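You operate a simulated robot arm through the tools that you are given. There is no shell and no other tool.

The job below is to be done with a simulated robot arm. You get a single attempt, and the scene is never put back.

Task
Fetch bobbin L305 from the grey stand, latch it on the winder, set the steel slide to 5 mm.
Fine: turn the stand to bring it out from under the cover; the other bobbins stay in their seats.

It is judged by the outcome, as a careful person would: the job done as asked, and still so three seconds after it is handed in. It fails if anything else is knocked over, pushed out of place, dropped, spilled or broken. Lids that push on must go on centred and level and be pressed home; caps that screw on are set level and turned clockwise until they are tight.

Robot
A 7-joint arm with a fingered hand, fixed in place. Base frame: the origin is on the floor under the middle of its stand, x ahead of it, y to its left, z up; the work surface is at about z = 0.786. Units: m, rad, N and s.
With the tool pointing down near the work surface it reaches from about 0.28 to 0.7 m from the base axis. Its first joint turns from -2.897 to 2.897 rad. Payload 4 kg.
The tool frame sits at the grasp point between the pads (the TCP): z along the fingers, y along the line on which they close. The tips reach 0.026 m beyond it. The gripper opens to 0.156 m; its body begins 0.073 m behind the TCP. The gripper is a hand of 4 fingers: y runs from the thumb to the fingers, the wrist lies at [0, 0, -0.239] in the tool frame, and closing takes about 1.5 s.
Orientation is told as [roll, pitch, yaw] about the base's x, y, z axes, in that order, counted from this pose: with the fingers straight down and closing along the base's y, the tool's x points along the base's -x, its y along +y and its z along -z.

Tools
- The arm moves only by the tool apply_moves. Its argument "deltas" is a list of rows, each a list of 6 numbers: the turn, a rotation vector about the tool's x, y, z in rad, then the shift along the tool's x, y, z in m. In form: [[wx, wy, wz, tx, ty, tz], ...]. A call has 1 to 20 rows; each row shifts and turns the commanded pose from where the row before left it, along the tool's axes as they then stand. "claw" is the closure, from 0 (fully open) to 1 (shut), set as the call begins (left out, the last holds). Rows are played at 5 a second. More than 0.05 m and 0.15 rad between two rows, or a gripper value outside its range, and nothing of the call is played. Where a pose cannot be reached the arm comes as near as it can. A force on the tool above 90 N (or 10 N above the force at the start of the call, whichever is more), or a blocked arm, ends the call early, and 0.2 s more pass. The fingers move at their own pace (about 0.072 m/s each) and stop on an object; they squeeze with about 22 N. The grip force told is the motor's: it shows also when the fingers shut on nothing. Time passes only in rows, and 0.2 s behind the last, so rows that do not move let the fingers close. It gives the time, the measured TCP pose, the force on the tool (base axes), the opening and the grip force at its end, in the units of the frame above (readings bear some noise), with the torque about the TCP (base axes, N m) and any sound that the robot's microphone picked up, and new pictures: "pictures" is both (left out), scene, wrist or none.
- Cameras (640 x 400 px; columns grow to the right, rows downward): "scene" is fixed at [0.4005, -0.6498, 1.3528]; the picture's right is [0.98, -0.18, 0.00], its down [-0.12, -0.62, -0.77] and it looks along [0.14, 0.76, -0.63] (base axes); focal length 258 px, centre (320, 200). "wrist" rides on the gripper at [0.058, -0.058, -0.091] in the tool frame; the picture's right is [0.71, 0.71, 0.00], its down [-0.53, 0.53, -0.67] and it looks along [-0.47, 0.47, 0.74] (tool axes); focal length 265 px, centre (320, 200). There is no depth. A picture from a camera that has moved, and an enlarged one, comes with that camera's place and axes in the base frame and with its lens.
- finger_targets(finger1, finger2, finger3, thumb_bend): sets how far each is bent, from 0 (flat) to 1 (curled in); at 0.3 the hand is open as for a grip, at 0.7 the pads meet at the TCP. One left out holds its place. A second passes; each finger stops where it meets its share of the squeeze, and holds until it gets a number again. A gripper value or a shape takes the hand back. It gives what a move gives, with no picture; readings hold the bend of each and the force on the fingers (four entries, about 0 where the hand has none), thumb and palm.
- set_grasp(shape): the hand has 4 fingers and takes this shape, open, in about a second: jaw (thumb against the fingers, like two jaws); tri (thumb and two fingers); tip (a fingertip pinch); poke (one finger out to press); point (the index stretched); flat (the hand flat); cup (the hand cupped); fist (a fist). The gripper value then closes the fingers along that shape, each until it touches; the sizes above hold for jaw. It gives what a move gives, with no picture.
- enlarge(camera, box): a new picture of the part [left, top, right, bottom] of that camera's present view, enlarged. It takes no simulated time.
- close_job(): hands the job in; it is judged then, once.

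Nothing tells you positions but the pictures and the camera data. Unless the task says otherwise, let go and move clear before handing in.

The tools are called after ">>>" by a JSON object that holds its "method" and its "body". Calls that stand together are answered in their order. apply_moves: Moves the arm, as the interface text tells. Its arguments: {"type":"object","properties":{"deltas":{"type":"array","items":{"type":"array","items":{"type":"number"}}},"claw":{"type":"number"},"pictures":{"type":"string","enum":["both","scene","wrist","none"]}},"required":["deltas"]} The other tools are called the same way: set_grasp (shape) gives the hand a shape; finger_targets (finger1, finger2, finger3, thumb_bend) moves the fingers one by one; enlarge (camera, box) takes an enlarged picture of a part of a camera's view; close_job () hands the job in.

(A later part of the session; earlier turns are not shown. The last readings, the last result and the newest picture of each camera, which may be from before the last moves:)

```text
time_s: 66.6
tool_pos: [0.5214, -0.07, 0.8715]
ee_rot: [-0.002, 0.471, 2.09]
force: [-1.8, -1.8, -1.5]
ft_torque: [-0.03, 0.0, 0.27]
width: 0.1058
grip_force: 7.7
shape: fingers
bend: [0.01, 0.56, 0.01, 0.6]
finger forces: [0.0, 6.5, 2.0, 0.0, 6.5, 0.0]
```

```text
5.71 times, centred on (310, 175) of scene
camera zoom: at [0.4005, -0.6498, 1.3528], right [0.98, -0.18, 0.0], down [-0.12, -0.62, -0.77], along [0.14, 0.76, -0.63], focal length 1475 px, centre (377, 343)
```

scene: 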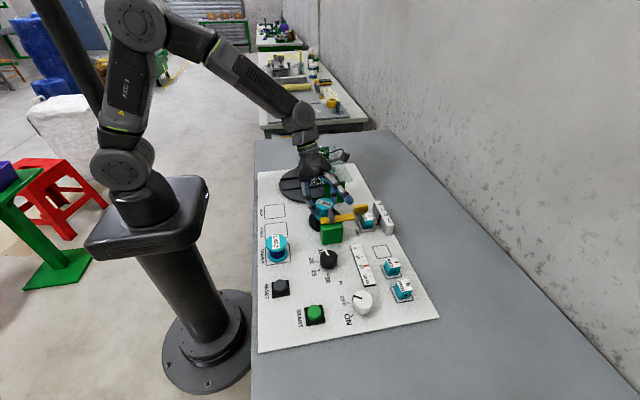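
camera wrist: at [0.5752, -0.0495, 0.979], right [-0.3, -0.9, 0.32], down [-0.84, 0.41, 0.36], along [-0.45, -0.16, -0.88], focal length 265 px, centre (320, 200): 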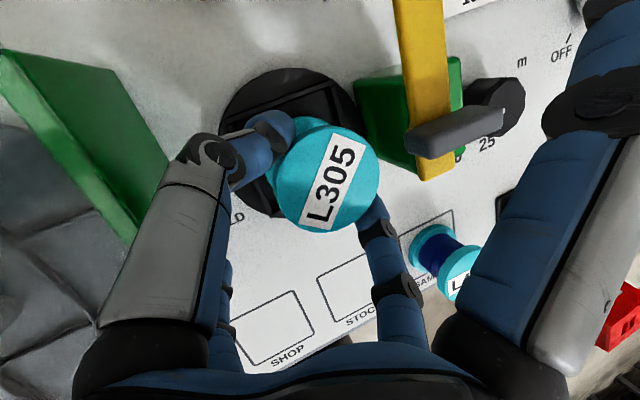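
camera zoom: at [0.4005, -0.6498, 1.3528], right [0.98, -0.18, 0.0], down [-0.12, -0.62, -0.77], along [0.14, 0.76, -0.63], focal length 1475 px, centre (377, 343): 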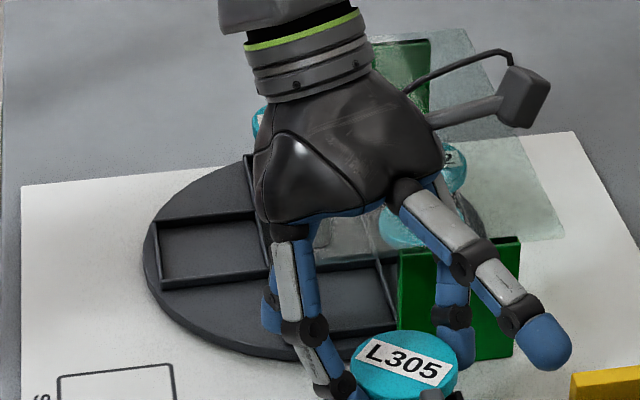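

The stand hasn't moved. I'll rise 30 mm so finger 3 is clear, then fold it to 0.35 in free air.

>>> {"method": "apply_moves", "body": {"deltas": [[0, 0, 0, 0.0045, 0, -0.0089], [0, 0, 0, 0.0068, 0, -0.0134], [0, 0, 0, 0.0068, 0, -0.0134], [0, 0, 0, 0, 0, 0]], "pictures": "none"}}

>>> {"method": "finger_targets", "body": {"finger3": 0.35}}

>>> {"method": "apply_moves", "body": {"deltas": [[0, 0, 0, 0, 0, 0]]}}

>>> {"method": "enlarge", "body": {"camera": "scene", "box": [270, 140, 360, 240]}}

>>> {"method": "enlarge", "body": {"camera": "wrist", "box": [180, 40, 460, 240]}}

```text
time_s: 67.6
tool_pos: [0.5196, -0.071, 0.9108]
ee_rot: [-0.001, 0.472, 2.093]
force: [0.3, 1.2, -1.0]
ft_torque: [0.01, 0.0, 0.01]
width: 0.1062
grip_force: 6.0
shape: fingers
bend: [0.01, 0.56, 0.01, 0.6]
finger forces: [0.0, 6.5, 0.0, 0.1, 6.6, 0.1]
```

```text
time_s: 68.6
tool_pos: [0.519, -0.0724, 0.9109]
ee_rot: [0.0, 0.473, 2.092]
force: [0.2, -1.0, 0.1]
ft_torque: [-0.01, 0.0, -0.01]
width: 0.1059
grip_force: 6.4
shape: fingers
bend: [0.01, 0.56, 0.35, 0.6]
finger forces: [0.0, 6.5, 0.0, 0.0, 6.6, 0.1]
```

```text
time_s: 69.0
tool_pos: [0.5182, -0.0712, 0.9117]
ee_rot: [0.0, 0.471, 2.093]
force: [0.1, -0.8, -0.2]
ft_torque: [0.02, -0.02, -0.04]
width: 0.106
grip_force: 7.3
shape: fingers
bend: [0.01, 0.56, 0.35, 0.6]
finger forces: [0.0, 6.4, 0.1, 0.0, 6.7, 0.0]
camera wrist: at [0.5741, -0.051, 1.0192], right [-0.3, -0.9, 0.32], down [-0.84, 0.41, 0.36], along [-0.45, -0.16, -0.88], focal length 265 px, centre (320, 200)
```

scene: 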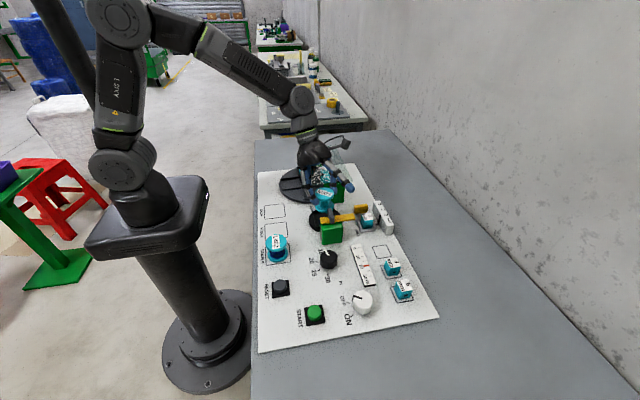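
wrist: 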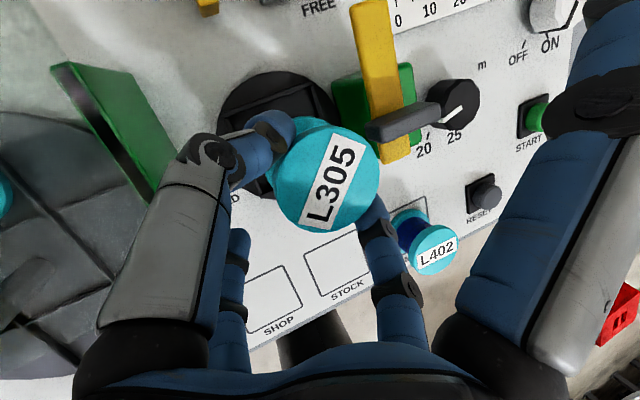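

```text
4.00 times, centred on (315, 190) of scene
camera zoom: at [0.4005, -0.6498, 1.3528], right [0.98, -0.18, 0.0], down [-0.12, -0.62, -0.77], along [0.14, 0.76, -0.63], focal length 1032 px, centre (340, 240)
```

zoom: 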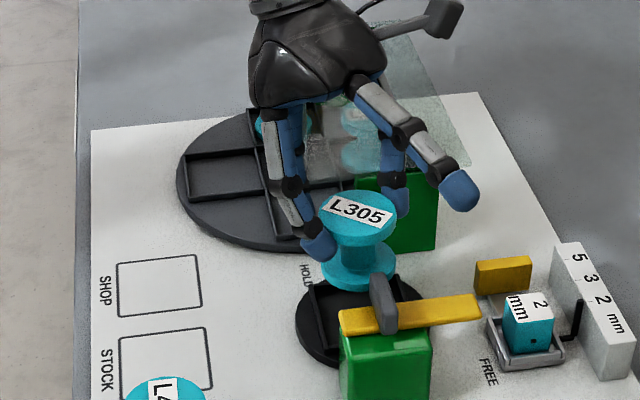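

```text
2.00 times, centred on (320, 140) of wrist
camera zoom: at [0.5741, -0.051, 1.0192], right [-0.3, -0.9, 0.32], down [-0.84, 0.41, 0.36], along [-0.45, -0.16, -0.88], focal length 531 px, centre (320, 320)
```

zoom: 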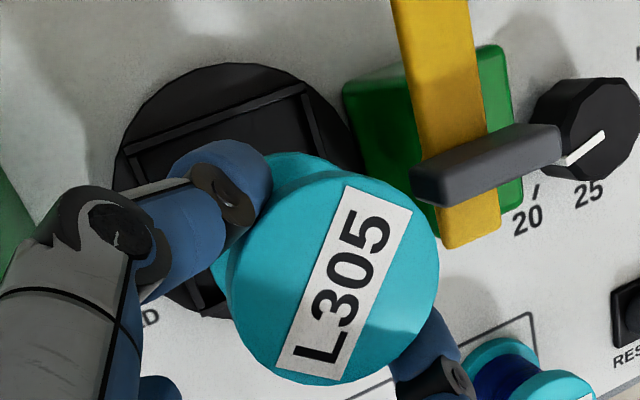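

Finger 3 is now folded so that it passes between the discs. I'll descend 45 mm again with a 2 mm trim toward the seat centre.

>>> {"method": "apply_moves", "body": {"deltas": [[0, 0, 0, -0.0064, -0.0007, 0.0136], [0, 0, 0, -0.0064, -0.0007, 0.0136], [0, 0, 0, -0.0063, -0.0006, 0.0135], [0, 0, 0, 0, 0, 0]], "pictures": "none"}}

>>> {"method": "enlarge", "body": {"camera": "wrist", "box": [180, 40, 460, 240]}}

>>> {"method": "enlarge", "body": {"camera": "scene", "box": [290, 180, 370, 250]}}

```text
time_s: 70.0
tool_pos: [0.5225, -0.0719, 0.8673]
ee_rot: [-0.001, 0.471, 2.093]
force: [-0.9, -6.9, 0.5]
ft_torque: [0.13, 0.05, 0.29]
width: 0.1057
grip_force: 10.1
shape: fingers
bend: [0.01, 0.56, 0.37, 0.6]
finger forces: [0.0, 6.6, 6.7, 0.0, 6.7, 0.1]
```

```text
2.00 times, centred on (320, 140) of wrist
camera zoom: at [0.5768, -0.0526, 0.9743], right [-0.3, -0.9, 0.32], down [-0.84, 0.41, 0.36], along [-0.45, -0.16, -0.88], focal length 531 px, centre (320, 320)
```

zoom: 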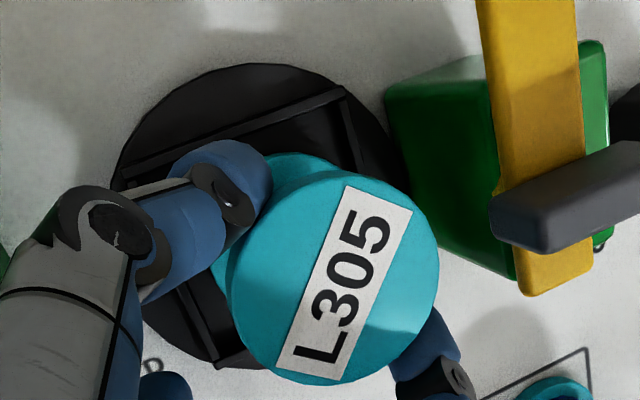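

```text
5.71 times, centred on (330, 215) of scene
camera zoom: at [0.4005, -0.6498, 1.3528], right [0.98, -0.18, 0.0], down [-0.12, -0.62, -0.77], along [0.14, 0.76, -0.63], focal length 1475 px, centre (263, 114)
```

zoom: 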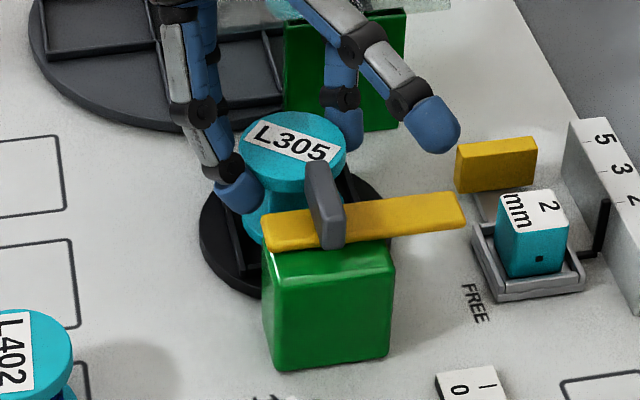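

Finger 3's outer side is brushing the stand's rim at 7 N. Bending it inward a bit more moves it away from the rim, so I'll do that here.

>>> {"method": "finger_targets", "body": {"finger3": 0.44}}

>>> {"method": "enlarge", "body": {"camera": "wrist", "box": [180, 100, 400, 300]}}

```text
time_s: 71.0
tool_pos: [0.5215, -0.071, 0.8668]
ee_rot: [0.0, 0.472, 2.091]
force: [0.2, 0.1, -0.5]
ft_torque: [-0.05, 0.0, -0.01]
width: 0.1059
grip_force: 6.3
shape: fingers
bend: [0.01, 0.56, 0.44, 0.6]
finger forces: [0.0, 6.5, 0.0, 0.0, 6.6, 0.1]
```

```text
2.00 times, centred on (290, 200) of wrist
camera zoom: at [0.577, -0.0517, 0.9745], right [-0.3, -0.9, 0.32], down [-0.84, 0.41, 0.36], along [-0.45, -0.16, -0.88], focal length 531 px, centre (380, 200)
```

zoom: 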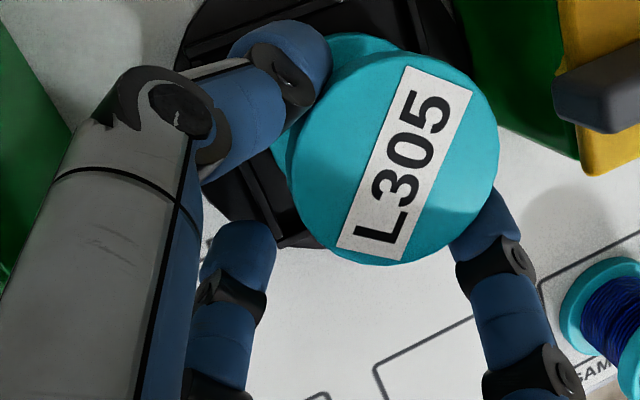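

Finger 3 is free now and the bobbin is centred over the seat. I'll creep down in small steps.

>>> {"method": "apply_moves", "body": {"deltas": [[0, 0, 0, -0.0018, 0, 0.0036], [0, 0, 0, 0, 0, 0]], "pictures": "none"}}

>>> {"method": "apply_moves", "body": {"deltas": [[0, 0, 0, -0.0009, 0, 0.0018], [0, 0, 0, 0, 0, 0]], "pictures": "none"}}

>>> {"method": "apply_moves", "body": {"deltas": [[0, 0, 0, -0.0007, 0, 0.0013], [0, 0, 0, 0, 0, 0]], "pictures": "none"}}

>>> {"method": "enlarge", "body": {"camera": "scene", "box": [290, 180, 370, 250]}}

>>> {"method": "enlarge", "body": {"camera": "wrist", "box": [180, 40, 460, 240]}}

```text
time_s: 71.6
tool_pos: [0.5215, -0.0711, 0.8633]
ee_rot: [-0.002, 0.472, 2.093]
force: [0.2, 0.1, -0.8]
ft_torque: [0.02, -0.01, -0.01]
width: 0.1061
grip_force: 6.4
shape: fingers
bend: [0.01, 0.56, 0.44, 0.6]
finger forces: [0.0, 6.4, 0.0, 0.1, 6.7, 0.0]
```

```text
time_s: 72.2
tool_pos: [0.5222, -0.0722, 0.8625]
ee_rot: [0.001, 0.473, 2.095]
force: [-1.5, 1.2, -0.5]
ft_torque: [0.0, 0.01, 0.01]
width: 0.1058
grip_force: 6.3
shape: fingers
bend: [0.01, 0.56, 0.44, 0.6]
finger forces: [0.0, 6.5, 0.0, 0.1, 6.6, 0.1]
```

```text
time_s: 72.8
tool_pos: [0.5222, -0.0724, 0.8594]
ee_rot: [0.001, 0.472, 2.094]
force: [0.7, -0.3, 0.0]
ft_torque: [-0.01, 0.03, -0.01]
width: 0.1061
grip_force: 6.3
shape: fingers
bend: [0.01, 0.56, 0.44, 0.6]
finger forces: [0.0, 6.2, 0.1, 0.1, 6.5, 0.0]
```

```text
5.71 times, centred on (330, 215) of scene
camera zoom: at [0.4005, -0.6498, 1.3528], right [0.98, -0.18, 0.0], down [-0.12, -0.62, -0.77], along [0.14, 0.76, -0.63], focal length 1475 px, centre (263, 114)
```

zoom: 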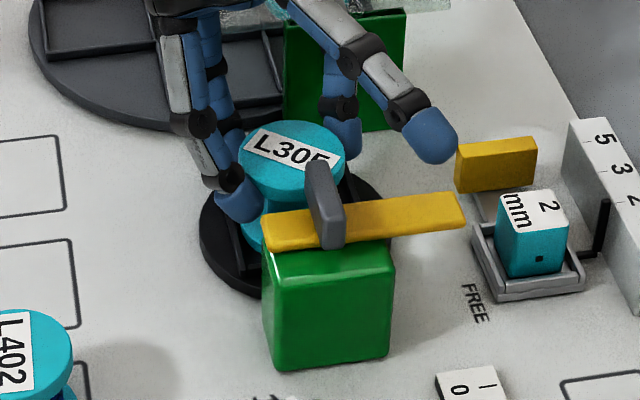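

```text
2.00 times, centred on (320, 140) of wrist
camera zoom: at [0.5765, -0.0517, 0.9672], right [-0.3, -0.9, 0.32], down [-0.84, 0.41, 0.36], along [-0.45, -0.16, -0.88], focal length 531 px, centre (320, 320)
```

zoom: 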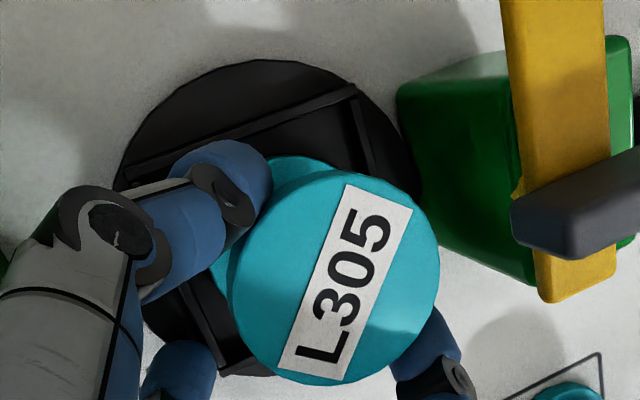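

>>> {"method": "apply_moves", "body": {"deltas": [[0, 0, 0, -0.0007, 0, 0.0013], [0, 0, 0, 0, 0, 0]], "pictures": "none"}}

>>> {"method": "apply_moves", "body": {"deltas": [[0, 0, 0, -0.0007, 0, 0.0013], [0, 0, 0, 0, 0, 0]], "pictures": "none"}}

>>> {"method": "enlarge", "body": {"camera": "wrist", "box": [180, 40, 460, 240]}}

>>> {"method": "enlarge", "body": {"camera": "scene", "box": [290, 180, 370, 250]}}

```text
time_s: 73.4
tool_pos: [0.5221, -0.0713, 0.8578]
ee_rot: [-0.001, 0.472, 2.092]
force: [0.2, 0.2, 2.7]
ft_torque: [-0.01, 0.01, 0.0]
width: 0.1061
grip_force: 6.1
shape: fingers
bend: [0.01, 0.56, 0.44, 0.61]
finger forces: [0.0, 5.8, 0.0, 0.1, 6.0, 0.1]
```

```text
time_s: 74.0
tool_pos: [0.5208, -0.0718, 0.8561]
ee_rot: [-0.001, 0.473, 2.092]
force: [0.4, 0.9, 3.4]
ft_torque: [0.03, -0.02, 0.02]
width: 0.1057
grip_force: 6.2
shape: fingers
bend: [0.01, 0.56, 0.44, 0.61]
finger forces: [0.1, 5.2, 1.1, 0.0, 5.7, 0.0]
```

```text
2.00 times, centred on (320, 140) of wrist
camera zoom: at [0.577, -0.0516, 0.9641], right [-0.3, -0.9, 0.32], down [-0.84, 0.41, 0.36], along [-0.45, -0.16, -0.88], focal length 531 px, centre (320, 320)
```

zoom: 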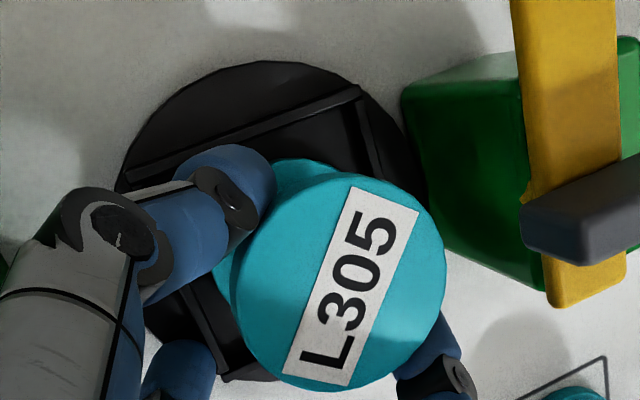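

```text
5.71 times, centred on (330, 215) of scene
camera zoom: at [0.4005, -0.6498, 1.3528], right [0.98, -0.18, 0.0], down [-0.12, -0.62, -0.77], along [0.14, 0.76, -0.63], focal length 1475 px, centre (263, 114)
```

zoom: 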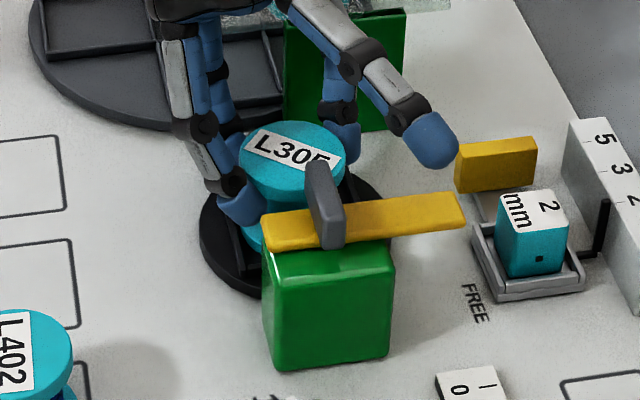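

The bobbin has touched down on the winder seat's floor, with the upward force building gently. I'll release by opening thumb and finger 2 together.

>>> {"method": "finger_targets", "body": {"finger2": 0.5, "thumb_bend": 0.5}}

>>> {"method": "enlarge", "body": {"camera": "wrist", "box": [180, 40, 460, 240]}}

>>> {"method": "enlarge", "body": {"camera": "scene", "box": [290, 180, 370, 250]}}

```text
time_s: 75.0
tool_pos: [0.5207, -0.0712, 0.8557]
ee_rot: [-0.001, 0.473, 2.093]
force: [-1.7, 1.1, 1.1]
ft_torque: [0.09, 0.06, -0.02]
width: 0.112
grip_force: 1.0
shape: fingers
bend: [0.01, 0.5, 0.44, 0.5]
finger forces: [0.0, 0.0, 1.5, 0.1, 0.1, 0.1]
```

```text
2.00 times, centred on (320, 140) of wrist
camera zoom: at [0.5769, -0.0517, 0.964], right [-0.3, -0.9, 0.32], down [-0.84, 0.41, 0.36], along [-0.45, -0.16, -0.88], focal length 531 px, centre (320, 320)
```

zoom: 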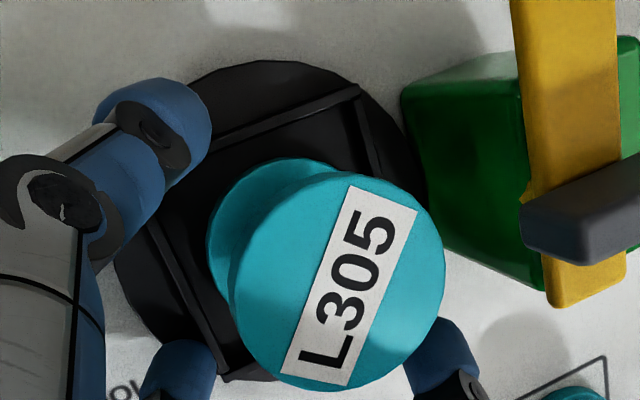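

```text
5.71 times, centred on (330, 215) of scene
camera zoom: at [0.4005, -0.6498, 1.3528], right [0.98, -0.18, 0.0], down [-0.12, -0.62, -0.77], along [0.14, 0.76, -0.63], focal length 1475 px, centre (263, 114)
```

zoom: 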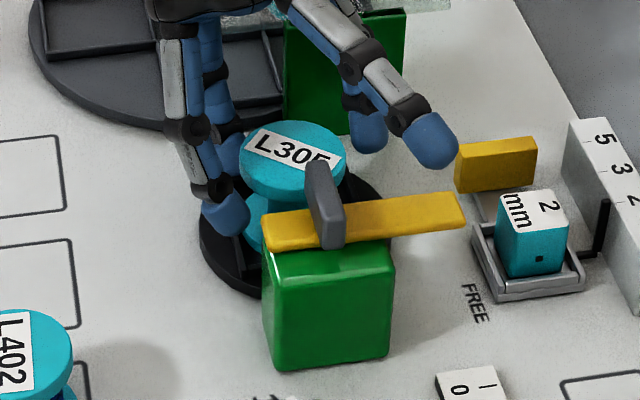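

L305 stands upright in the winder seat. I'll open a bit more and rise straight up, clear of it.

>>> {"method": "finger_targets", "body": {"finger2": 0.42, "thumb_bend": 0.42}}

>>> {"method": "apply_moves", "body": {"deltas": [[0, 0, 0, 0.0045, 0, -0.0089], [0, 0, 0, 0.0091, 0, -0.0178], [0, 0, 0, 0.0136, 0, -0.0267], [0, 0, 0, 0.0182, 0, -0.0356], [0, 0, 0, 0, 0, 0]]}}

>>> {"method": "enlarge", "body": {"camera": "scene", "box": [290, 180, 370, 250]}}

>>> {"method": "enlarge", "body": {"camera": "wrist", "box": [180, 0, 460, 200]}}

```text
time_s: 76.0
tool_pos: [0.5216, -0.0714, 0.8566]
ee_rot: [0.0, 0.47, 2.092]
force: [0.2, 0.3, 0.5]
ft_torque: [0.05, 0.01, 0.03]
width: 0.1185
grip_force: 0.5
shape: fingers
bend: [0.01, 0.42, 0.44, 0.42]
finger forces: [0.1, 0.0, 0.7, 0.0, 0.0, 0.0]
```

```text
time_s: 77.2
tool_pos: [0.5232, -0.0736, 0.9583]
ee_rot: [-0.001, 0.472, 2.092]
force: [-1.2, -0.4, -0.7]
ft_torque: [0.01, 0.04, -0.01]
width: 0.1186
grip_force: 0.0
shape: fingers
bend: [0.0, 0.42, 0.44, 0.42]
finger forces: [0.0, 0.0, 0.0, 0.0, 0.0, 0.0]
camera wrist: at [0.5781, -0.0532, 1.0649], right [-0.3, -0.9, 0.32], down [-0.84, 0.41, 0.36], along [-0.45, -0.16, -0.88], focal length 265 px, centre (320, 200)
```

scene: 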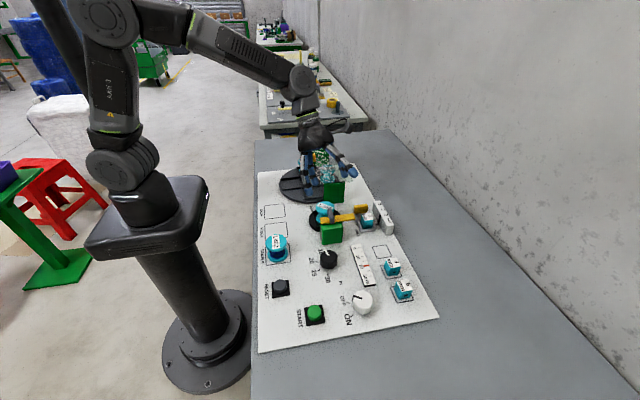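
wrist: 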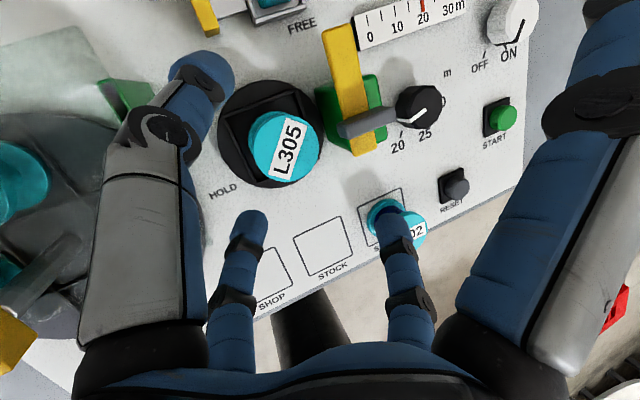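

```text
5.71 times, centred on (330, 215) of scene
camera zoom: at [0.4005, -0.6498, 1.3528], right [0.98, -0.18, 0.0], down [-0.12, -0.62, -0.77], along [0.14, 0.76, -0.63], focal length 1475 px, centre (263, 114)
```

zoom: 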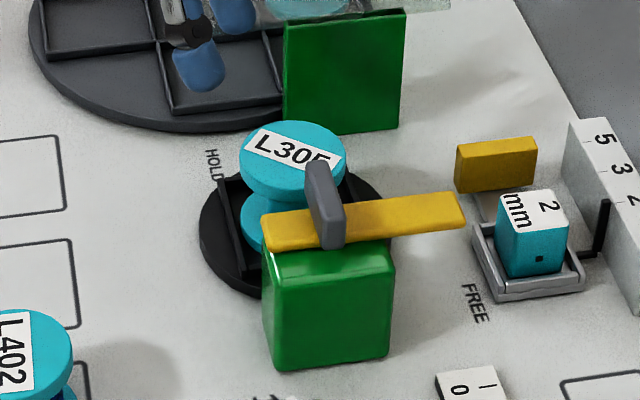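

```text
2.00 times, centred on (320, 100) of wrist
camera zoom: at [0.5781, -0.0532, 1.0649], right [-0.3, -0.9, 0.32], down [-0.84, 0.41, 0.36], along [-0.45, -0.16, -0.88], focal length 531 px, centre (320, 400)
```

zoom: 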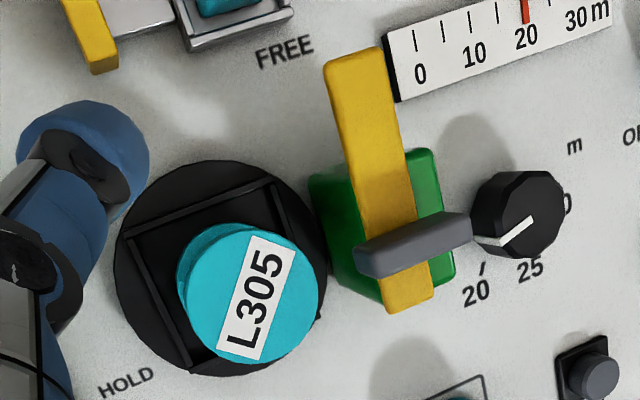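

L305 is seated at about (0.522, -0.0815), close to the seat centre. Next is the latch. I'll level the hand, go back to jaw shape, and unwind the yaw to zero while high above the bench.

>>> {"method": "apply_moves", "body": {"deltas": [[0, -0.118, 0, 0, 0, -0.005], [0, -0.118, 0, 0, 0, -0.005], [0, -0.118, 0, 0, 0, -0.005], [0, -0.118, 0, 0, 0, -0.005], [0, 0, 0, 0, 0, 0]], "pictures": "none"}}

>>> {"method": "set_grasp", "body": {"shape": "jaw"}}

>>> {"method": "apply_moves", "body": {"deltas": [[0, 0, 0.14, 0, 0, 0], [0, 0, 0.14, 0, 0, 0], [0, 0, 0.14, 0, 0, 0], [0, 0, 0.14, 0, 0, 0], [0, 0, 0.14, 0, 0, 0], [0, 0, 0.14, 0, 0, 0], [0, 0, 0.14, 0, 0, 0], [0, 0, 0.14, 0, 0, 0], [0, 0, 0.14, 0, 0, 0], [0, 0, 0.14, 0, 0, 0], [0, 0, 0.14, 0, 0, 0], [0, 0, 0.14, 0, 0, 0], [0, 0, 0.14, 0, 0, 0], [0, 0, 0.14, 0, 0, 0], [0, 0, 0.132, 0, 0, 0], [0, 0, 0, 0, 0, 0]]}}

```text
time_s: 78.4
tool_pos: [0.5201, -0.0686, 0.9763]
ee_rot: [-0.002, -0.002, 2.093]
force: [-0.2, 0.8, 0.2]
ft_torque: [0.03, -0.04, 0.02]
width: 0.1184
grip_force: 0.1
shape: fingers
bend: [0.0, 0.42, 0.44, 0.42]
finger forces: [0.0, 0.0, 0.1, 0.0, 0.0, 0.0]
```

```text
time_s: 79.3
tool_pos: [0.5191, -0.0679, 0.9765]
ee_rot: [-0.001, -0.002, 2.093]
force: [-0.3, 0.7, 0.3]
ft_torque: [-0.02, -0.01, 0.01]
width: 0.1561
grip_force: 0.0
shape: jaw
bend: [0.3, 0.3, 0.3, 0.3]
finger forces: [0.1, 0.0, 0.0, 0.0, 0.0, 0.0]
```

```text
time_s: 82.7
tool_pos: [0.5193, -0.0684, 0.9777]
ee_rot: [0.0, 0.0, -0.001]
force: [0.5, -0.7, -0.2]
ft_torque: [-0.02, 0.03, -0.01]
width: 0.1559
grip_force: 0.0
shape: jaw
bend: [0.3, 0.3, 0.3, 0.3]
finger forces: [0.0, 0.0, 0.1, 0.0, 0.1, 0.0]
camera wrist: at [0.4611, -0.1248, 1.0678], right [-0.71, 0.71, 0.0], down [0.53, 0.52, 0.67], along [0.47, 0.47, -0.74], focal length 265 px, centre (320, 200)
```

scene: 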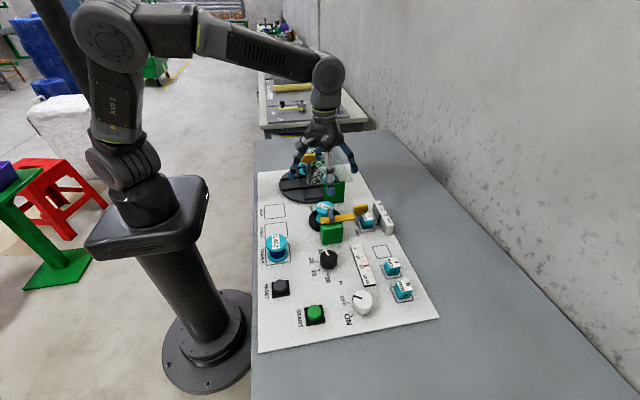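
wrist: 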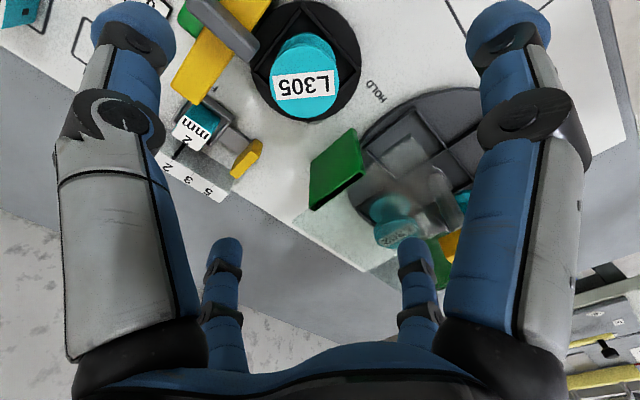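

The hand is level with yaw 0. I'll move over the latch fin at about (0.525, -0.1455) and take a close look.

>>> {"method": "apply_moves", "body": {"deltas": [[0, 0, 0, -0.003, -0.039, 0], [0, 0, 0, -0.003, -0.039, 0], [0, 0, 0, 0, 0, 0.02], [0, 0, 0, 0, 0, 0]]}}

>>> {"method": "enlarge", "body": {"camera": "wrist", "box": [200, 60, 440, 240]}}

>>> {"method": "enlarge", "body": {"camera": "scene", "box": [290, 170, 380, 250]}}

```text
time_s: 83.7
tool_pos: [0.5275, -0.1484, 0.9536]
ee_rot: [0.003, 0.001, 0.002]
force: [-0.4, 0.6, -0.5]
ft_torque: [-0.02, 0.02, 0.0]
width: 0.1561
grip_force: 0.0
shape: jaw
bend: [0.3, 0.3, 0.3, 0.3]
finger forces: [0.1, 0.1, 0.0, 0.0, 0.0, 0.0]
camera wrist: at [0.4693, -0.2054, 1.0451], right [-0.71, 0.71, 0.0], down [0.53, 0.53, 0.67], along [0.47, 0.47, -0.74], focal length 265 px, centre (320, 200)
```

scene: 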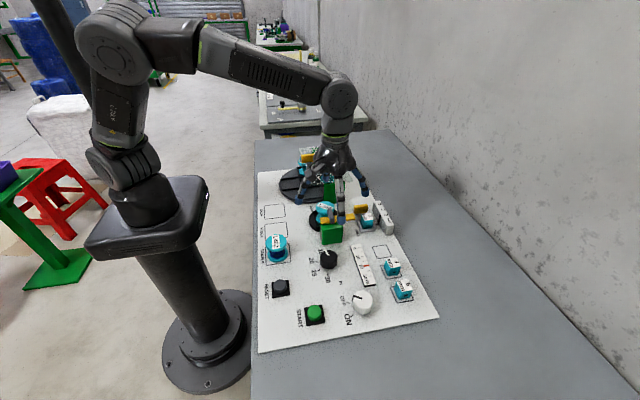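
wrist: 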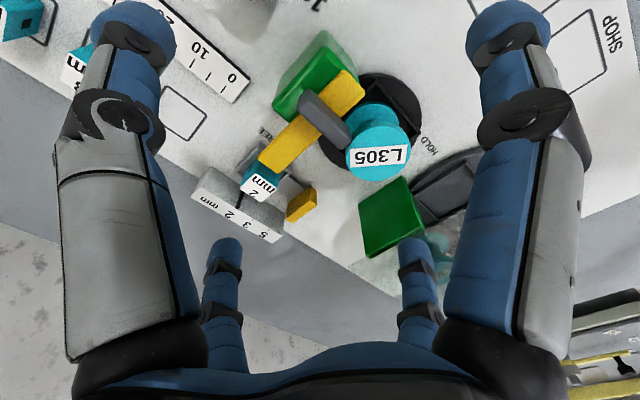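

```text
2.22 times, centred on (320, 150) of wrist
camera zoom: at [0.4693, -0.2054, 1.0451], right [-0.71, 0.71, 0.0], down [0.53, 0.53, 0.67], along [0.47, 0.47, -0.74], focal length 590 px, centre (320, 311)
```

zoom: 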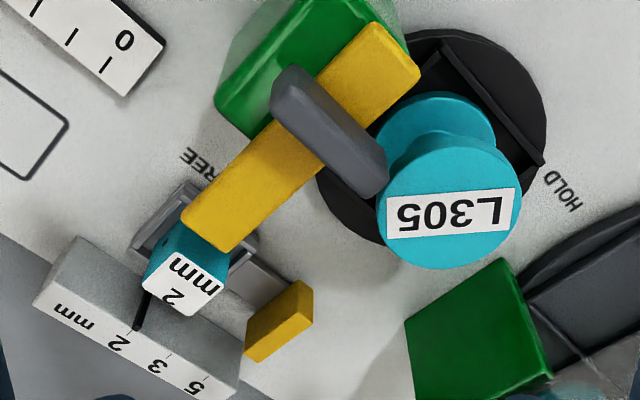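

```text
5.00 times, centred on (335, 210) of scene
camera zoom: at [0.4005, -0.6498, 1.3528], right [0.98, -0.18, 0.0], down [-0.12, -0.62, -0.77], along [0.14, 0.76, -0.63], focal length 1290 px, centre (245, 150)
```

zoom: 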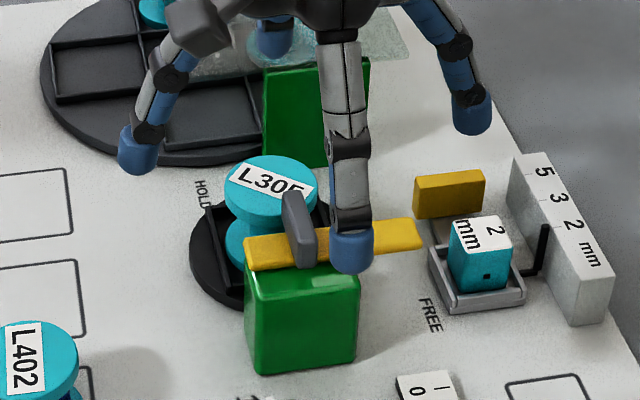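

>>> {"method": "enlarge", "body": {"camera": "wrist", "box": [280, 70, 380, 150]}}

>>> {"method": "enlarge", "body": {"camera": "scene", "box": [325, 200, 375, 240]}}

```text
5.00 times, centred on (330, 110) of wrist
camera zoom: at [0.4693, -0.2054, 1.0451], right [-0.71, 0.71, 0.0], down [0.53, 0.53, 0.67], along [0.47, 0.47, -0.74], focal length 1327 px, centre (270, 650)
```

zoom: 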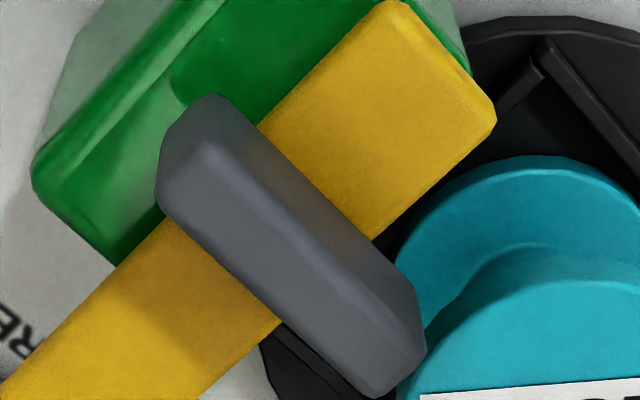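

```text
10.00 times, centred on (350, 220) of scene
camera zoom: at [0.4005, -0.6498, 1.3528], right [0.98, -0.18, 0.0], down [-0.12, -0.62, -0.77], along [0.14, 0.76, -0.63], focal length 2581 px, centre (20, 0)
```

zoom: 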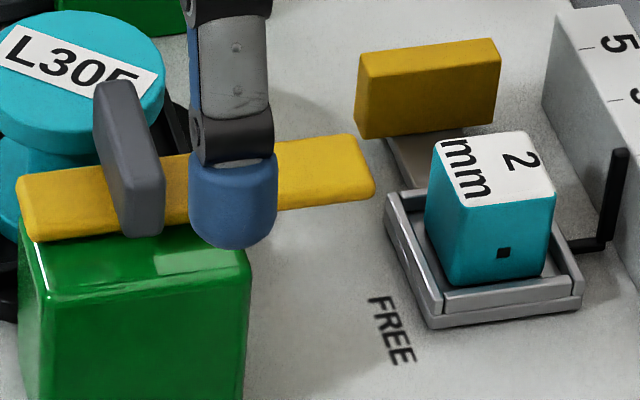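

The fin tops out near z≈0.885 at about (0.524, -0.1465), with the lever bar under it at about z≈0.858. I'll pre-shape the fingers and lower over the fin with the tips staying above the lever bar.

>>> {"method": "finger_targets", "body": {"finger1": 0.5, "finger2": 0.5, "finger3": 0.5, "thumb_bend": 0.5}}

>>> {"method": "apply_moves", "body": {"deltas": [[0, 0, 0, 0.0017, 0.0005, 0.03], [0, 0, 0, 0.0016, 0.0004, 0.025], [0, 0, 0, 0, 0, 0.005], [0, 0, 0, 0, 0, 0], [0, 0, 0, 0, 0, 0]]}}

>>> {"method": "enlarge", "body": {"camera": "wrist", "box": [220, 100, 420, 260]}}

>>> {"method": "enlarge", "body": {"camera": "scene", "box": [310, 185, 370, 245]}}

```text
time_s: 84.7
tool_pos: [0.5277, -0.1487, 0.9542]
ee_rot: [0.001, 0.0, 0.002]
force: [-0.2, 0.2, 0.4]
ft_torque: [-0.02, -0.03, 0.0]
width: 0.0514
grip_force: 0.0
shape: fingers
bend: [0.5, 0.5, 0.5, 0.5]
finger forces: [0.1, 0.1, 0.0, 0.0, 0.0, 0.0]
```

```text
time_s: 85.9
tool_pos: [0.5247, -0.144, 0.8962]
ee_rot: [0.0, 0.0, 0.001]
force: [0.2, 0.7, -0.6]
ft_torque: [0.01, 0.01, 0.01]
width: 0.0514
grip_force: 0.0
shape: fingers
bend: [0.5, 0.5, 0.5, 0.5]
finger forces: [0.0, 0.0, 0.1, 0.0, 0.0, 0.0]
camera wrist: at [0.4663, -0.2028, 0.9872], right [-0.71, 0.71, 0.0], down [0.53, 0.53, 0.67], along [0.47, 0.47, -0.74], focal length 265 px, centre (320, 200)
```

scene: 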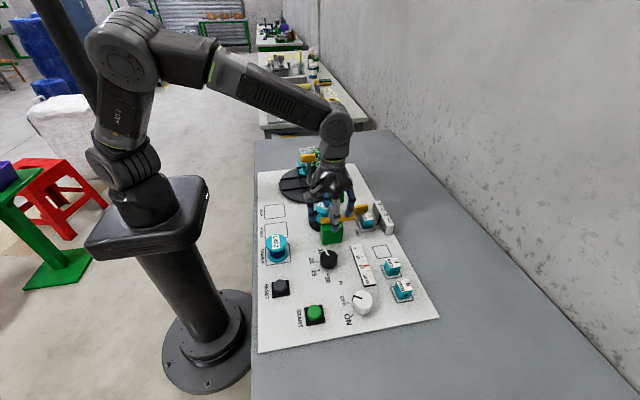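
wrist: 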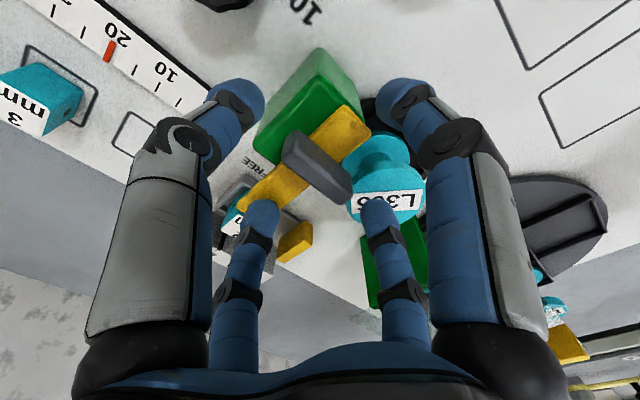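

```text
2.50 times, centred on (320, 180) of wrist
camera zoom: at [0.4663, -0.2028, 0.9872], right [-0.71, 0.71, 0.0], down [0.53, 0.53, 0.67], along [0.47, 0.47, -0.74], focal length 664 px, centre (320, 250)
```

zoom: 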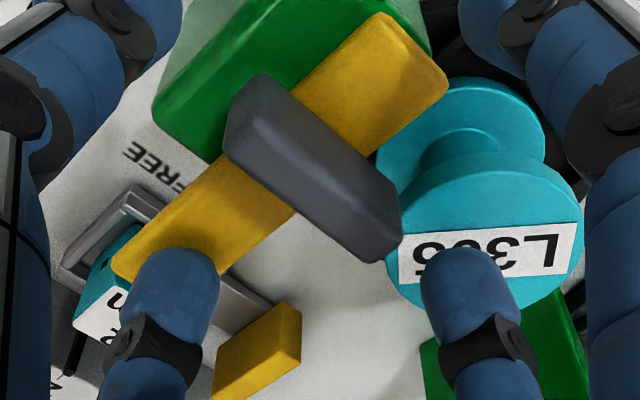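

```text
6.67 times, centred on (340, 215) of scene
camera zoom: at [0.4005, -0.6498, 1.3528], right [0.98, -0.18, 0.0], down [-0.12, -0.62, -0.77], along [0.14, 0.76, -0.63], focal length 1721 px, centre (187, 100)
```

zoom: 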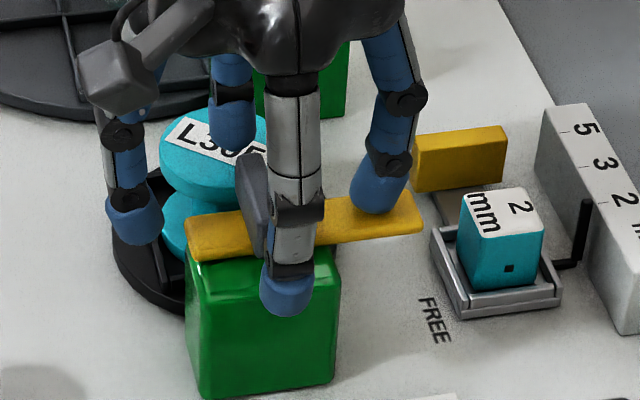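

The hand is centred over the fin within about 2–3 mm. I'll trim, lower 4 mm and close on the fin.

>>> {"method": "apply_moves", "body": {"deltas": [[0, 0, 0, 0.0007, -0.002, 0.004], [0, 0, 0, 0, 0, 0]], "pictures": "none"}}

>>> {"method": "finger_targets", "body": {"finger1": 0.75, "finger2": 0.62, "finger3": 0.75, "thumb_bend": 0.62}}

>>> {"method": "apply_moves", "body": {"deltas": [[0, 0, 0, 0, 0, 0]]}}

>>> {"method": "enlarge", "body": {"camera": "wrist", "box": [220, 100, 420, 260]}}

>>> {"method": "enlarge", "body": {"camera": "scene", "box": [310, 185, 370, 245]}}

```text
time_s: 86.5
tool_pos: [0.5248, -0.146, 0.893]
ee_rot: [0.0, -0.005, 0.001]
force: [-0.3, 0.4, 22.5]
ft_torque: [-0.02, -1.13, 0.04]
width: 0.0513
grip_force: 10.8
shape: fingers
bend: [0.5, 0.5, 0.49, 0.5]
finger forces: [0.0, 0.1, 22.5, 0.0, 0.0, 0.0]
```

```text
time_s: 87.5
tool_pos: [0.5232, -0.1459, 0.8899]
ee_rot: [0.001, 0.005, 0.0]
force: [-3.0, -0.4, -8.7]
ft_torque: [0.01, 0.1, -0.04]
width: 0.0149
grip_force: 7.8
shape: fingers
bend: [0.73, 0.59, 0.64, 0.6]
finger forces: [5.7, 2.5, 5.1, 0.0, 2.7, 0.2]
```

```text
time_s: 87.9
tool_pos: [0.5233, -0.1468, 0.8903]
ee_rot: [0.002, 0.003, 0.002]
force: [-2.8, -0.8, -10.0]
ft_torque: [-0.01, 0.05, -0.03]
width: 0.0148
grip_force: 7.7
shape: fingers
bend: [0.72, 0.59, 0.64, 0.6]
finger forces: [5.7, 2.4, 4.5, 0.0, 2.6, 0.0]
camera wrist: at [0.4651, -0.2039, 0.9819], right [-0.71, 0.71, 0.0], down [0.53, 0.53, 0.67], along [0.47, 0.47, -0.74], focal length 265 px, centre (320, 200)
```

scene: 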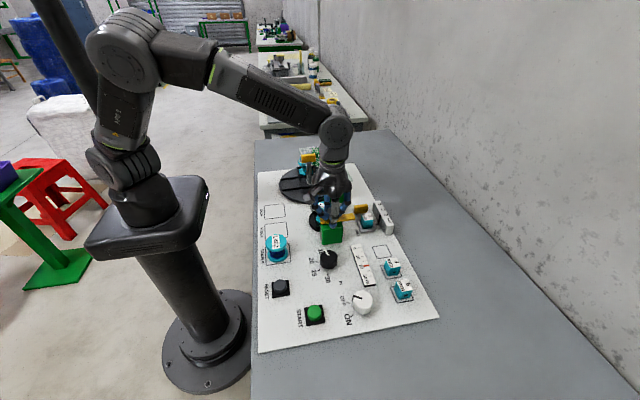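
wrist: 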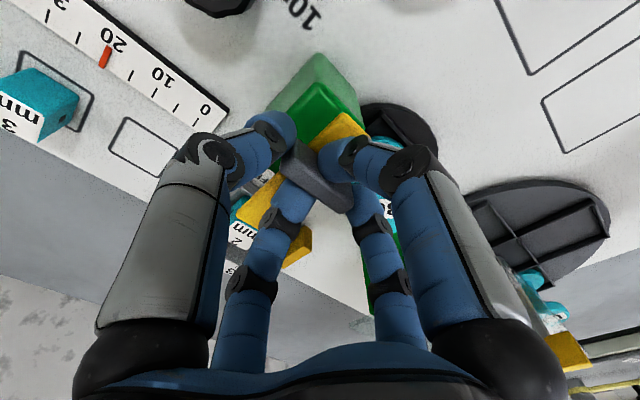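

```text
2.50 times, centred on (320, 180) of wrist
camera zoom: at [0.4651, -0.2039, 0.9819], right [-0.71, 0.71, 0.0], down [0.53, 0.53, 0.67], along [0.47, 0.47, -0.74], focal length 664 px, centre (320, 250)
```

zoom: 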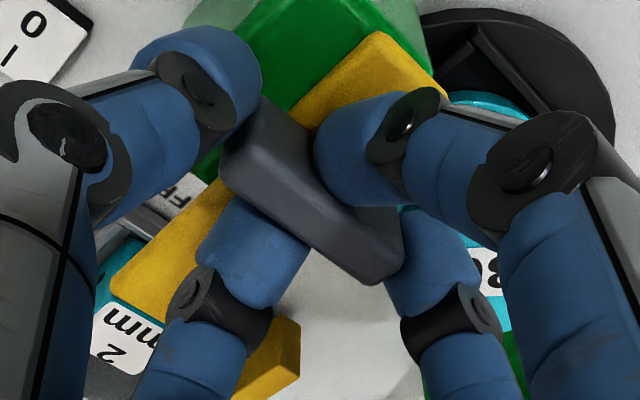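

```text
6.67 times, centred on (340, 215) of scene
camera zoom: at [0.4005, -0.6498, 1.3528], right [0.98, -0.18, 0.0], down [-0.12, -0.62, -0.77], along [0.14, 0.76, -0.63], focal length 1721 px, centre (187, 100)
```

zoom: 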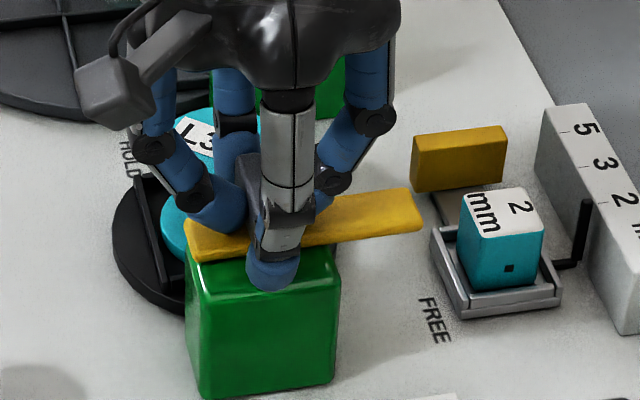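

The fin is enclosed by all four fingers. I'll firm the grip with the gripper command, then make a small test turn counter-clockwise.

>>> {"method": "apply_moves", "body": {"deltas": [[0, 0, 0, 0, 0, 0], [0, 0, 0, 0, 0, 0], [0, 0, 0, 0, 0, 0], [0, 0, 0, 0, 0, 0]], "claw": 1.0, "pictures": "none"}}

>>> {"method": "apply_moves", "body": {"deltas": [[0, 0, -0.08, 0, 0, 0], [0, 0, -0.1, 0, 0, 0], [0, 0, 0, 0, 0, 0]]}}

>>> {"method": "enlarge", "body": {"camera": "scene", "box": [310, 185, 370, 245]}}

```text
time_s: 88.9
tool_pos: [0.5241, -0.1468, 0.891]
ee_rot: [0.0, 0.001, 0.001]
force: [-1.8, -6.0, -15.1]
ft_torque: [-0.21, 0.0, -0.03]
width: 0.0045
grip_force: 22.1
shape: jaw
bend: [0.72, 0.59, 0.72, 0.62]
finger forces: [17.5, 26.5, 18.1, 0.0, 31.9, 0.0]
```

```text
time_s: 89.7
tool_pos: [0.5239, -0.1458, 0.8912]
ee_rot: [0.002, -0.001, 0.179]
force: [7.2, -9.8, -25.9]
ft_torque: [-0.29, -0.16, -0.07]
width: 0.004
grip_force: 22.1
shape: jaw
bend: [0.72, 0.6, 0.72, 0.62]
finger forces: [15.6, 25.5, 20.9, 0.0, 35.8, 0.0]
camera wrist: at [0.4761, -0.2135, 0.9826], right [-0.82, 0.57, 0.0], down [0.42, 0.61, 0.67], along [0.38, 0.55, -0.74], focal length 265 px, centre (320, 200)
```

scene: 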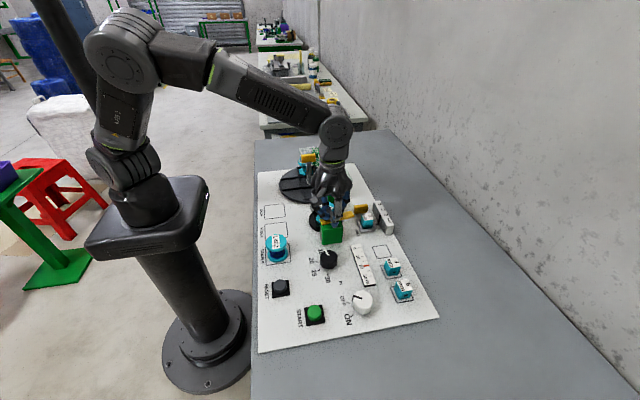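
wrist: 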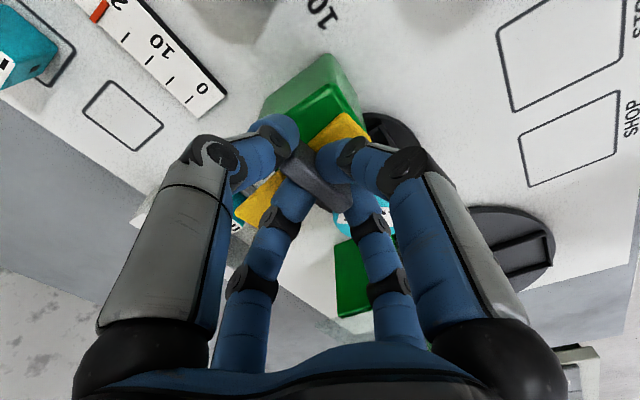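

```text
6.67 times, centred on (340, 215) of scene
camera zoom: at [0.4005, -0.6498, 1.3528], right [0.98, -0.18, 0.0], down [-0.12, -0.62, -0.77], along [0.14, 0.76, -0.63], focal length 1721 px, centre (187, 100)
```

zoom: 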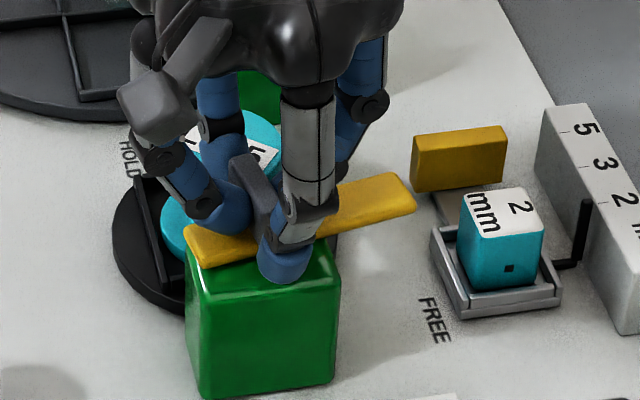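

The lever follows. I'll continue the turn in stages, easing the hand 1 mm lower to relieve the downward pull.

>>> {"method": "apply_moves", "body": {"deltas": [[0, 0, -0.1, 0, 0, 0.0005], [0, 0, -0.12, 0, 0, 0.0005], [0, 0, -0.12, 0, 0, 0], [0, 0, 0, 0, 0, 0]], "pictures": "none"}}

>>> {"method": "enlarge", "body": {"camera": "scene", "box": [310, 185, 370, 245]}}

```text
time_s: 90.7
tool_pos: [0.5222, -0.1454, 0.8917]
ee_rot: [-0.001, -0.001, 0.521]
force: [11.5, -10.8, -14.2]
ft_torque: [-0.33, -0.33, 0.01]
width: 0.0042
grip_force: 21.9
shape: jaw
bend: [0.72, 0.6, 0.72, 0.62]
finger forces: [16.6, 25.5, 21.2, 0.0, 38.3, 0.1]
```

```text
6.67 times, centred on (340, 215) of scene
camera zoom: at [0.4005, -0.6498, 1.3528], right [0.98, -0.18, 0.0], down [-0.12, -0.62, -0.77], along [0.14, 0.76, -0.63], focal length 1721 px, centre (187, 100)
```

zoom: 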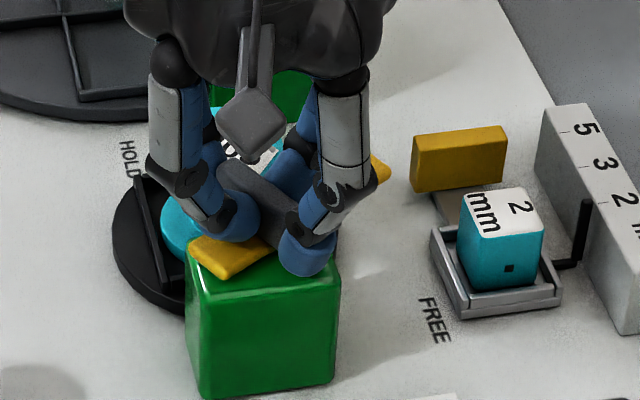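

>>> {"method": "apply_moves", "body": {"deltas": [[0, 0, -0.12, -0.0002, -0.0007, 0], [0, 0, -0.12, -0.0002, -0.0007, 0], [0, 0, -0.12, 0, 0, 0], [0, 0, 0, 0, 0, 0]], "pictures": "none"}}

>>> {"method": "enlarge", "body": {"camera": "scene", "box": [310, 185, 370, 245]}}

```text
time_s: 91.7
tool_pos: [0.5234, -0.147, 0.8921]
ee_rot: [-0.001, -0.003, 0.883]
force: [11.3, -8.8, -2.0]
ft_torque: [-0.24, -0.38, -0.03]
width: 0.0045
grip_force: 22.0
shape: jaw
bend: [0.72, 0.6, 0.72, 0.62]
finger forces: [18.8, 26.7, 21.0, 0.0, 39.4, 0.0]
```

```text
6.67 times, centred on (340, 215) of scene
camera zoom: at [0.4005, -0.6498, 1.3528], right [0.98, -0.18, 0.0], down [-0.12, -0.62, -0.77], along [0.14, 0.76, -0.63], focal length 1721 px, centre (187, 100)
```

zoom: 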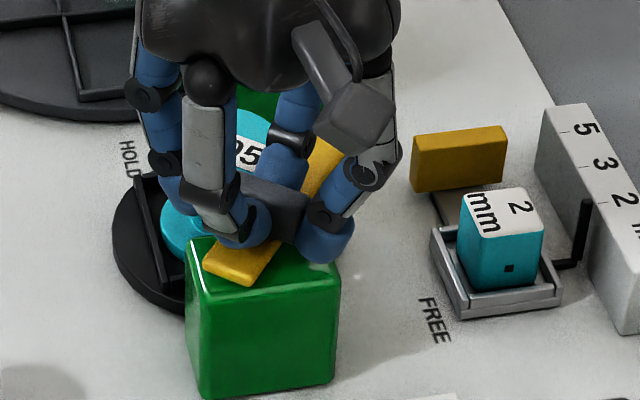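

>>> {"method": "apply_moves", "body": {"deltas": [[0, 0, -0.12, 0.0001, -0.0006, 0], [0, 0, -0.12, 0.0001, -0.0006, 0], [0, 0, -0.12, 0, 0, 0], [0, 0, 0, 0, 0, 0]], "pictures": "none"}}

>>> {"method": "enlarge", "body": {"camera": "scene", "box": [310, 185, 370, 245]}}

```text
time_s: 92.7
tool_pos: [0.5239, -0.1479, 0.891]
ee_rot: [-0.001, -0.002, 1.244]
force: [11.4, -2.2, 1.1]
ft_torque: [-0.12, -0.41, -0.03]
width: 0.0043
grip_force: 21.9
shape: jaw
bend: [0.72, 0.6, 0.72, 0.62]
finger forces: [19.3, 27.8, 21.7, 0.0, 38.8, 0.1]
```

```text
6.67 times, centred on (340, 215) of scene
camera zoom: at [0.4005, -0.6498, 1.3528], right [0.98, -0.18, 0.0], down [-0.12, -0.62, -0.77], along [0.14, 0.76, -0.63], focal length 1721 px, centre (187, 100)
```

zoom: 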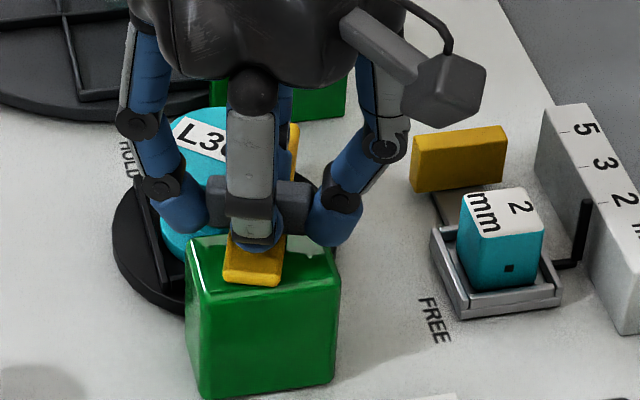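

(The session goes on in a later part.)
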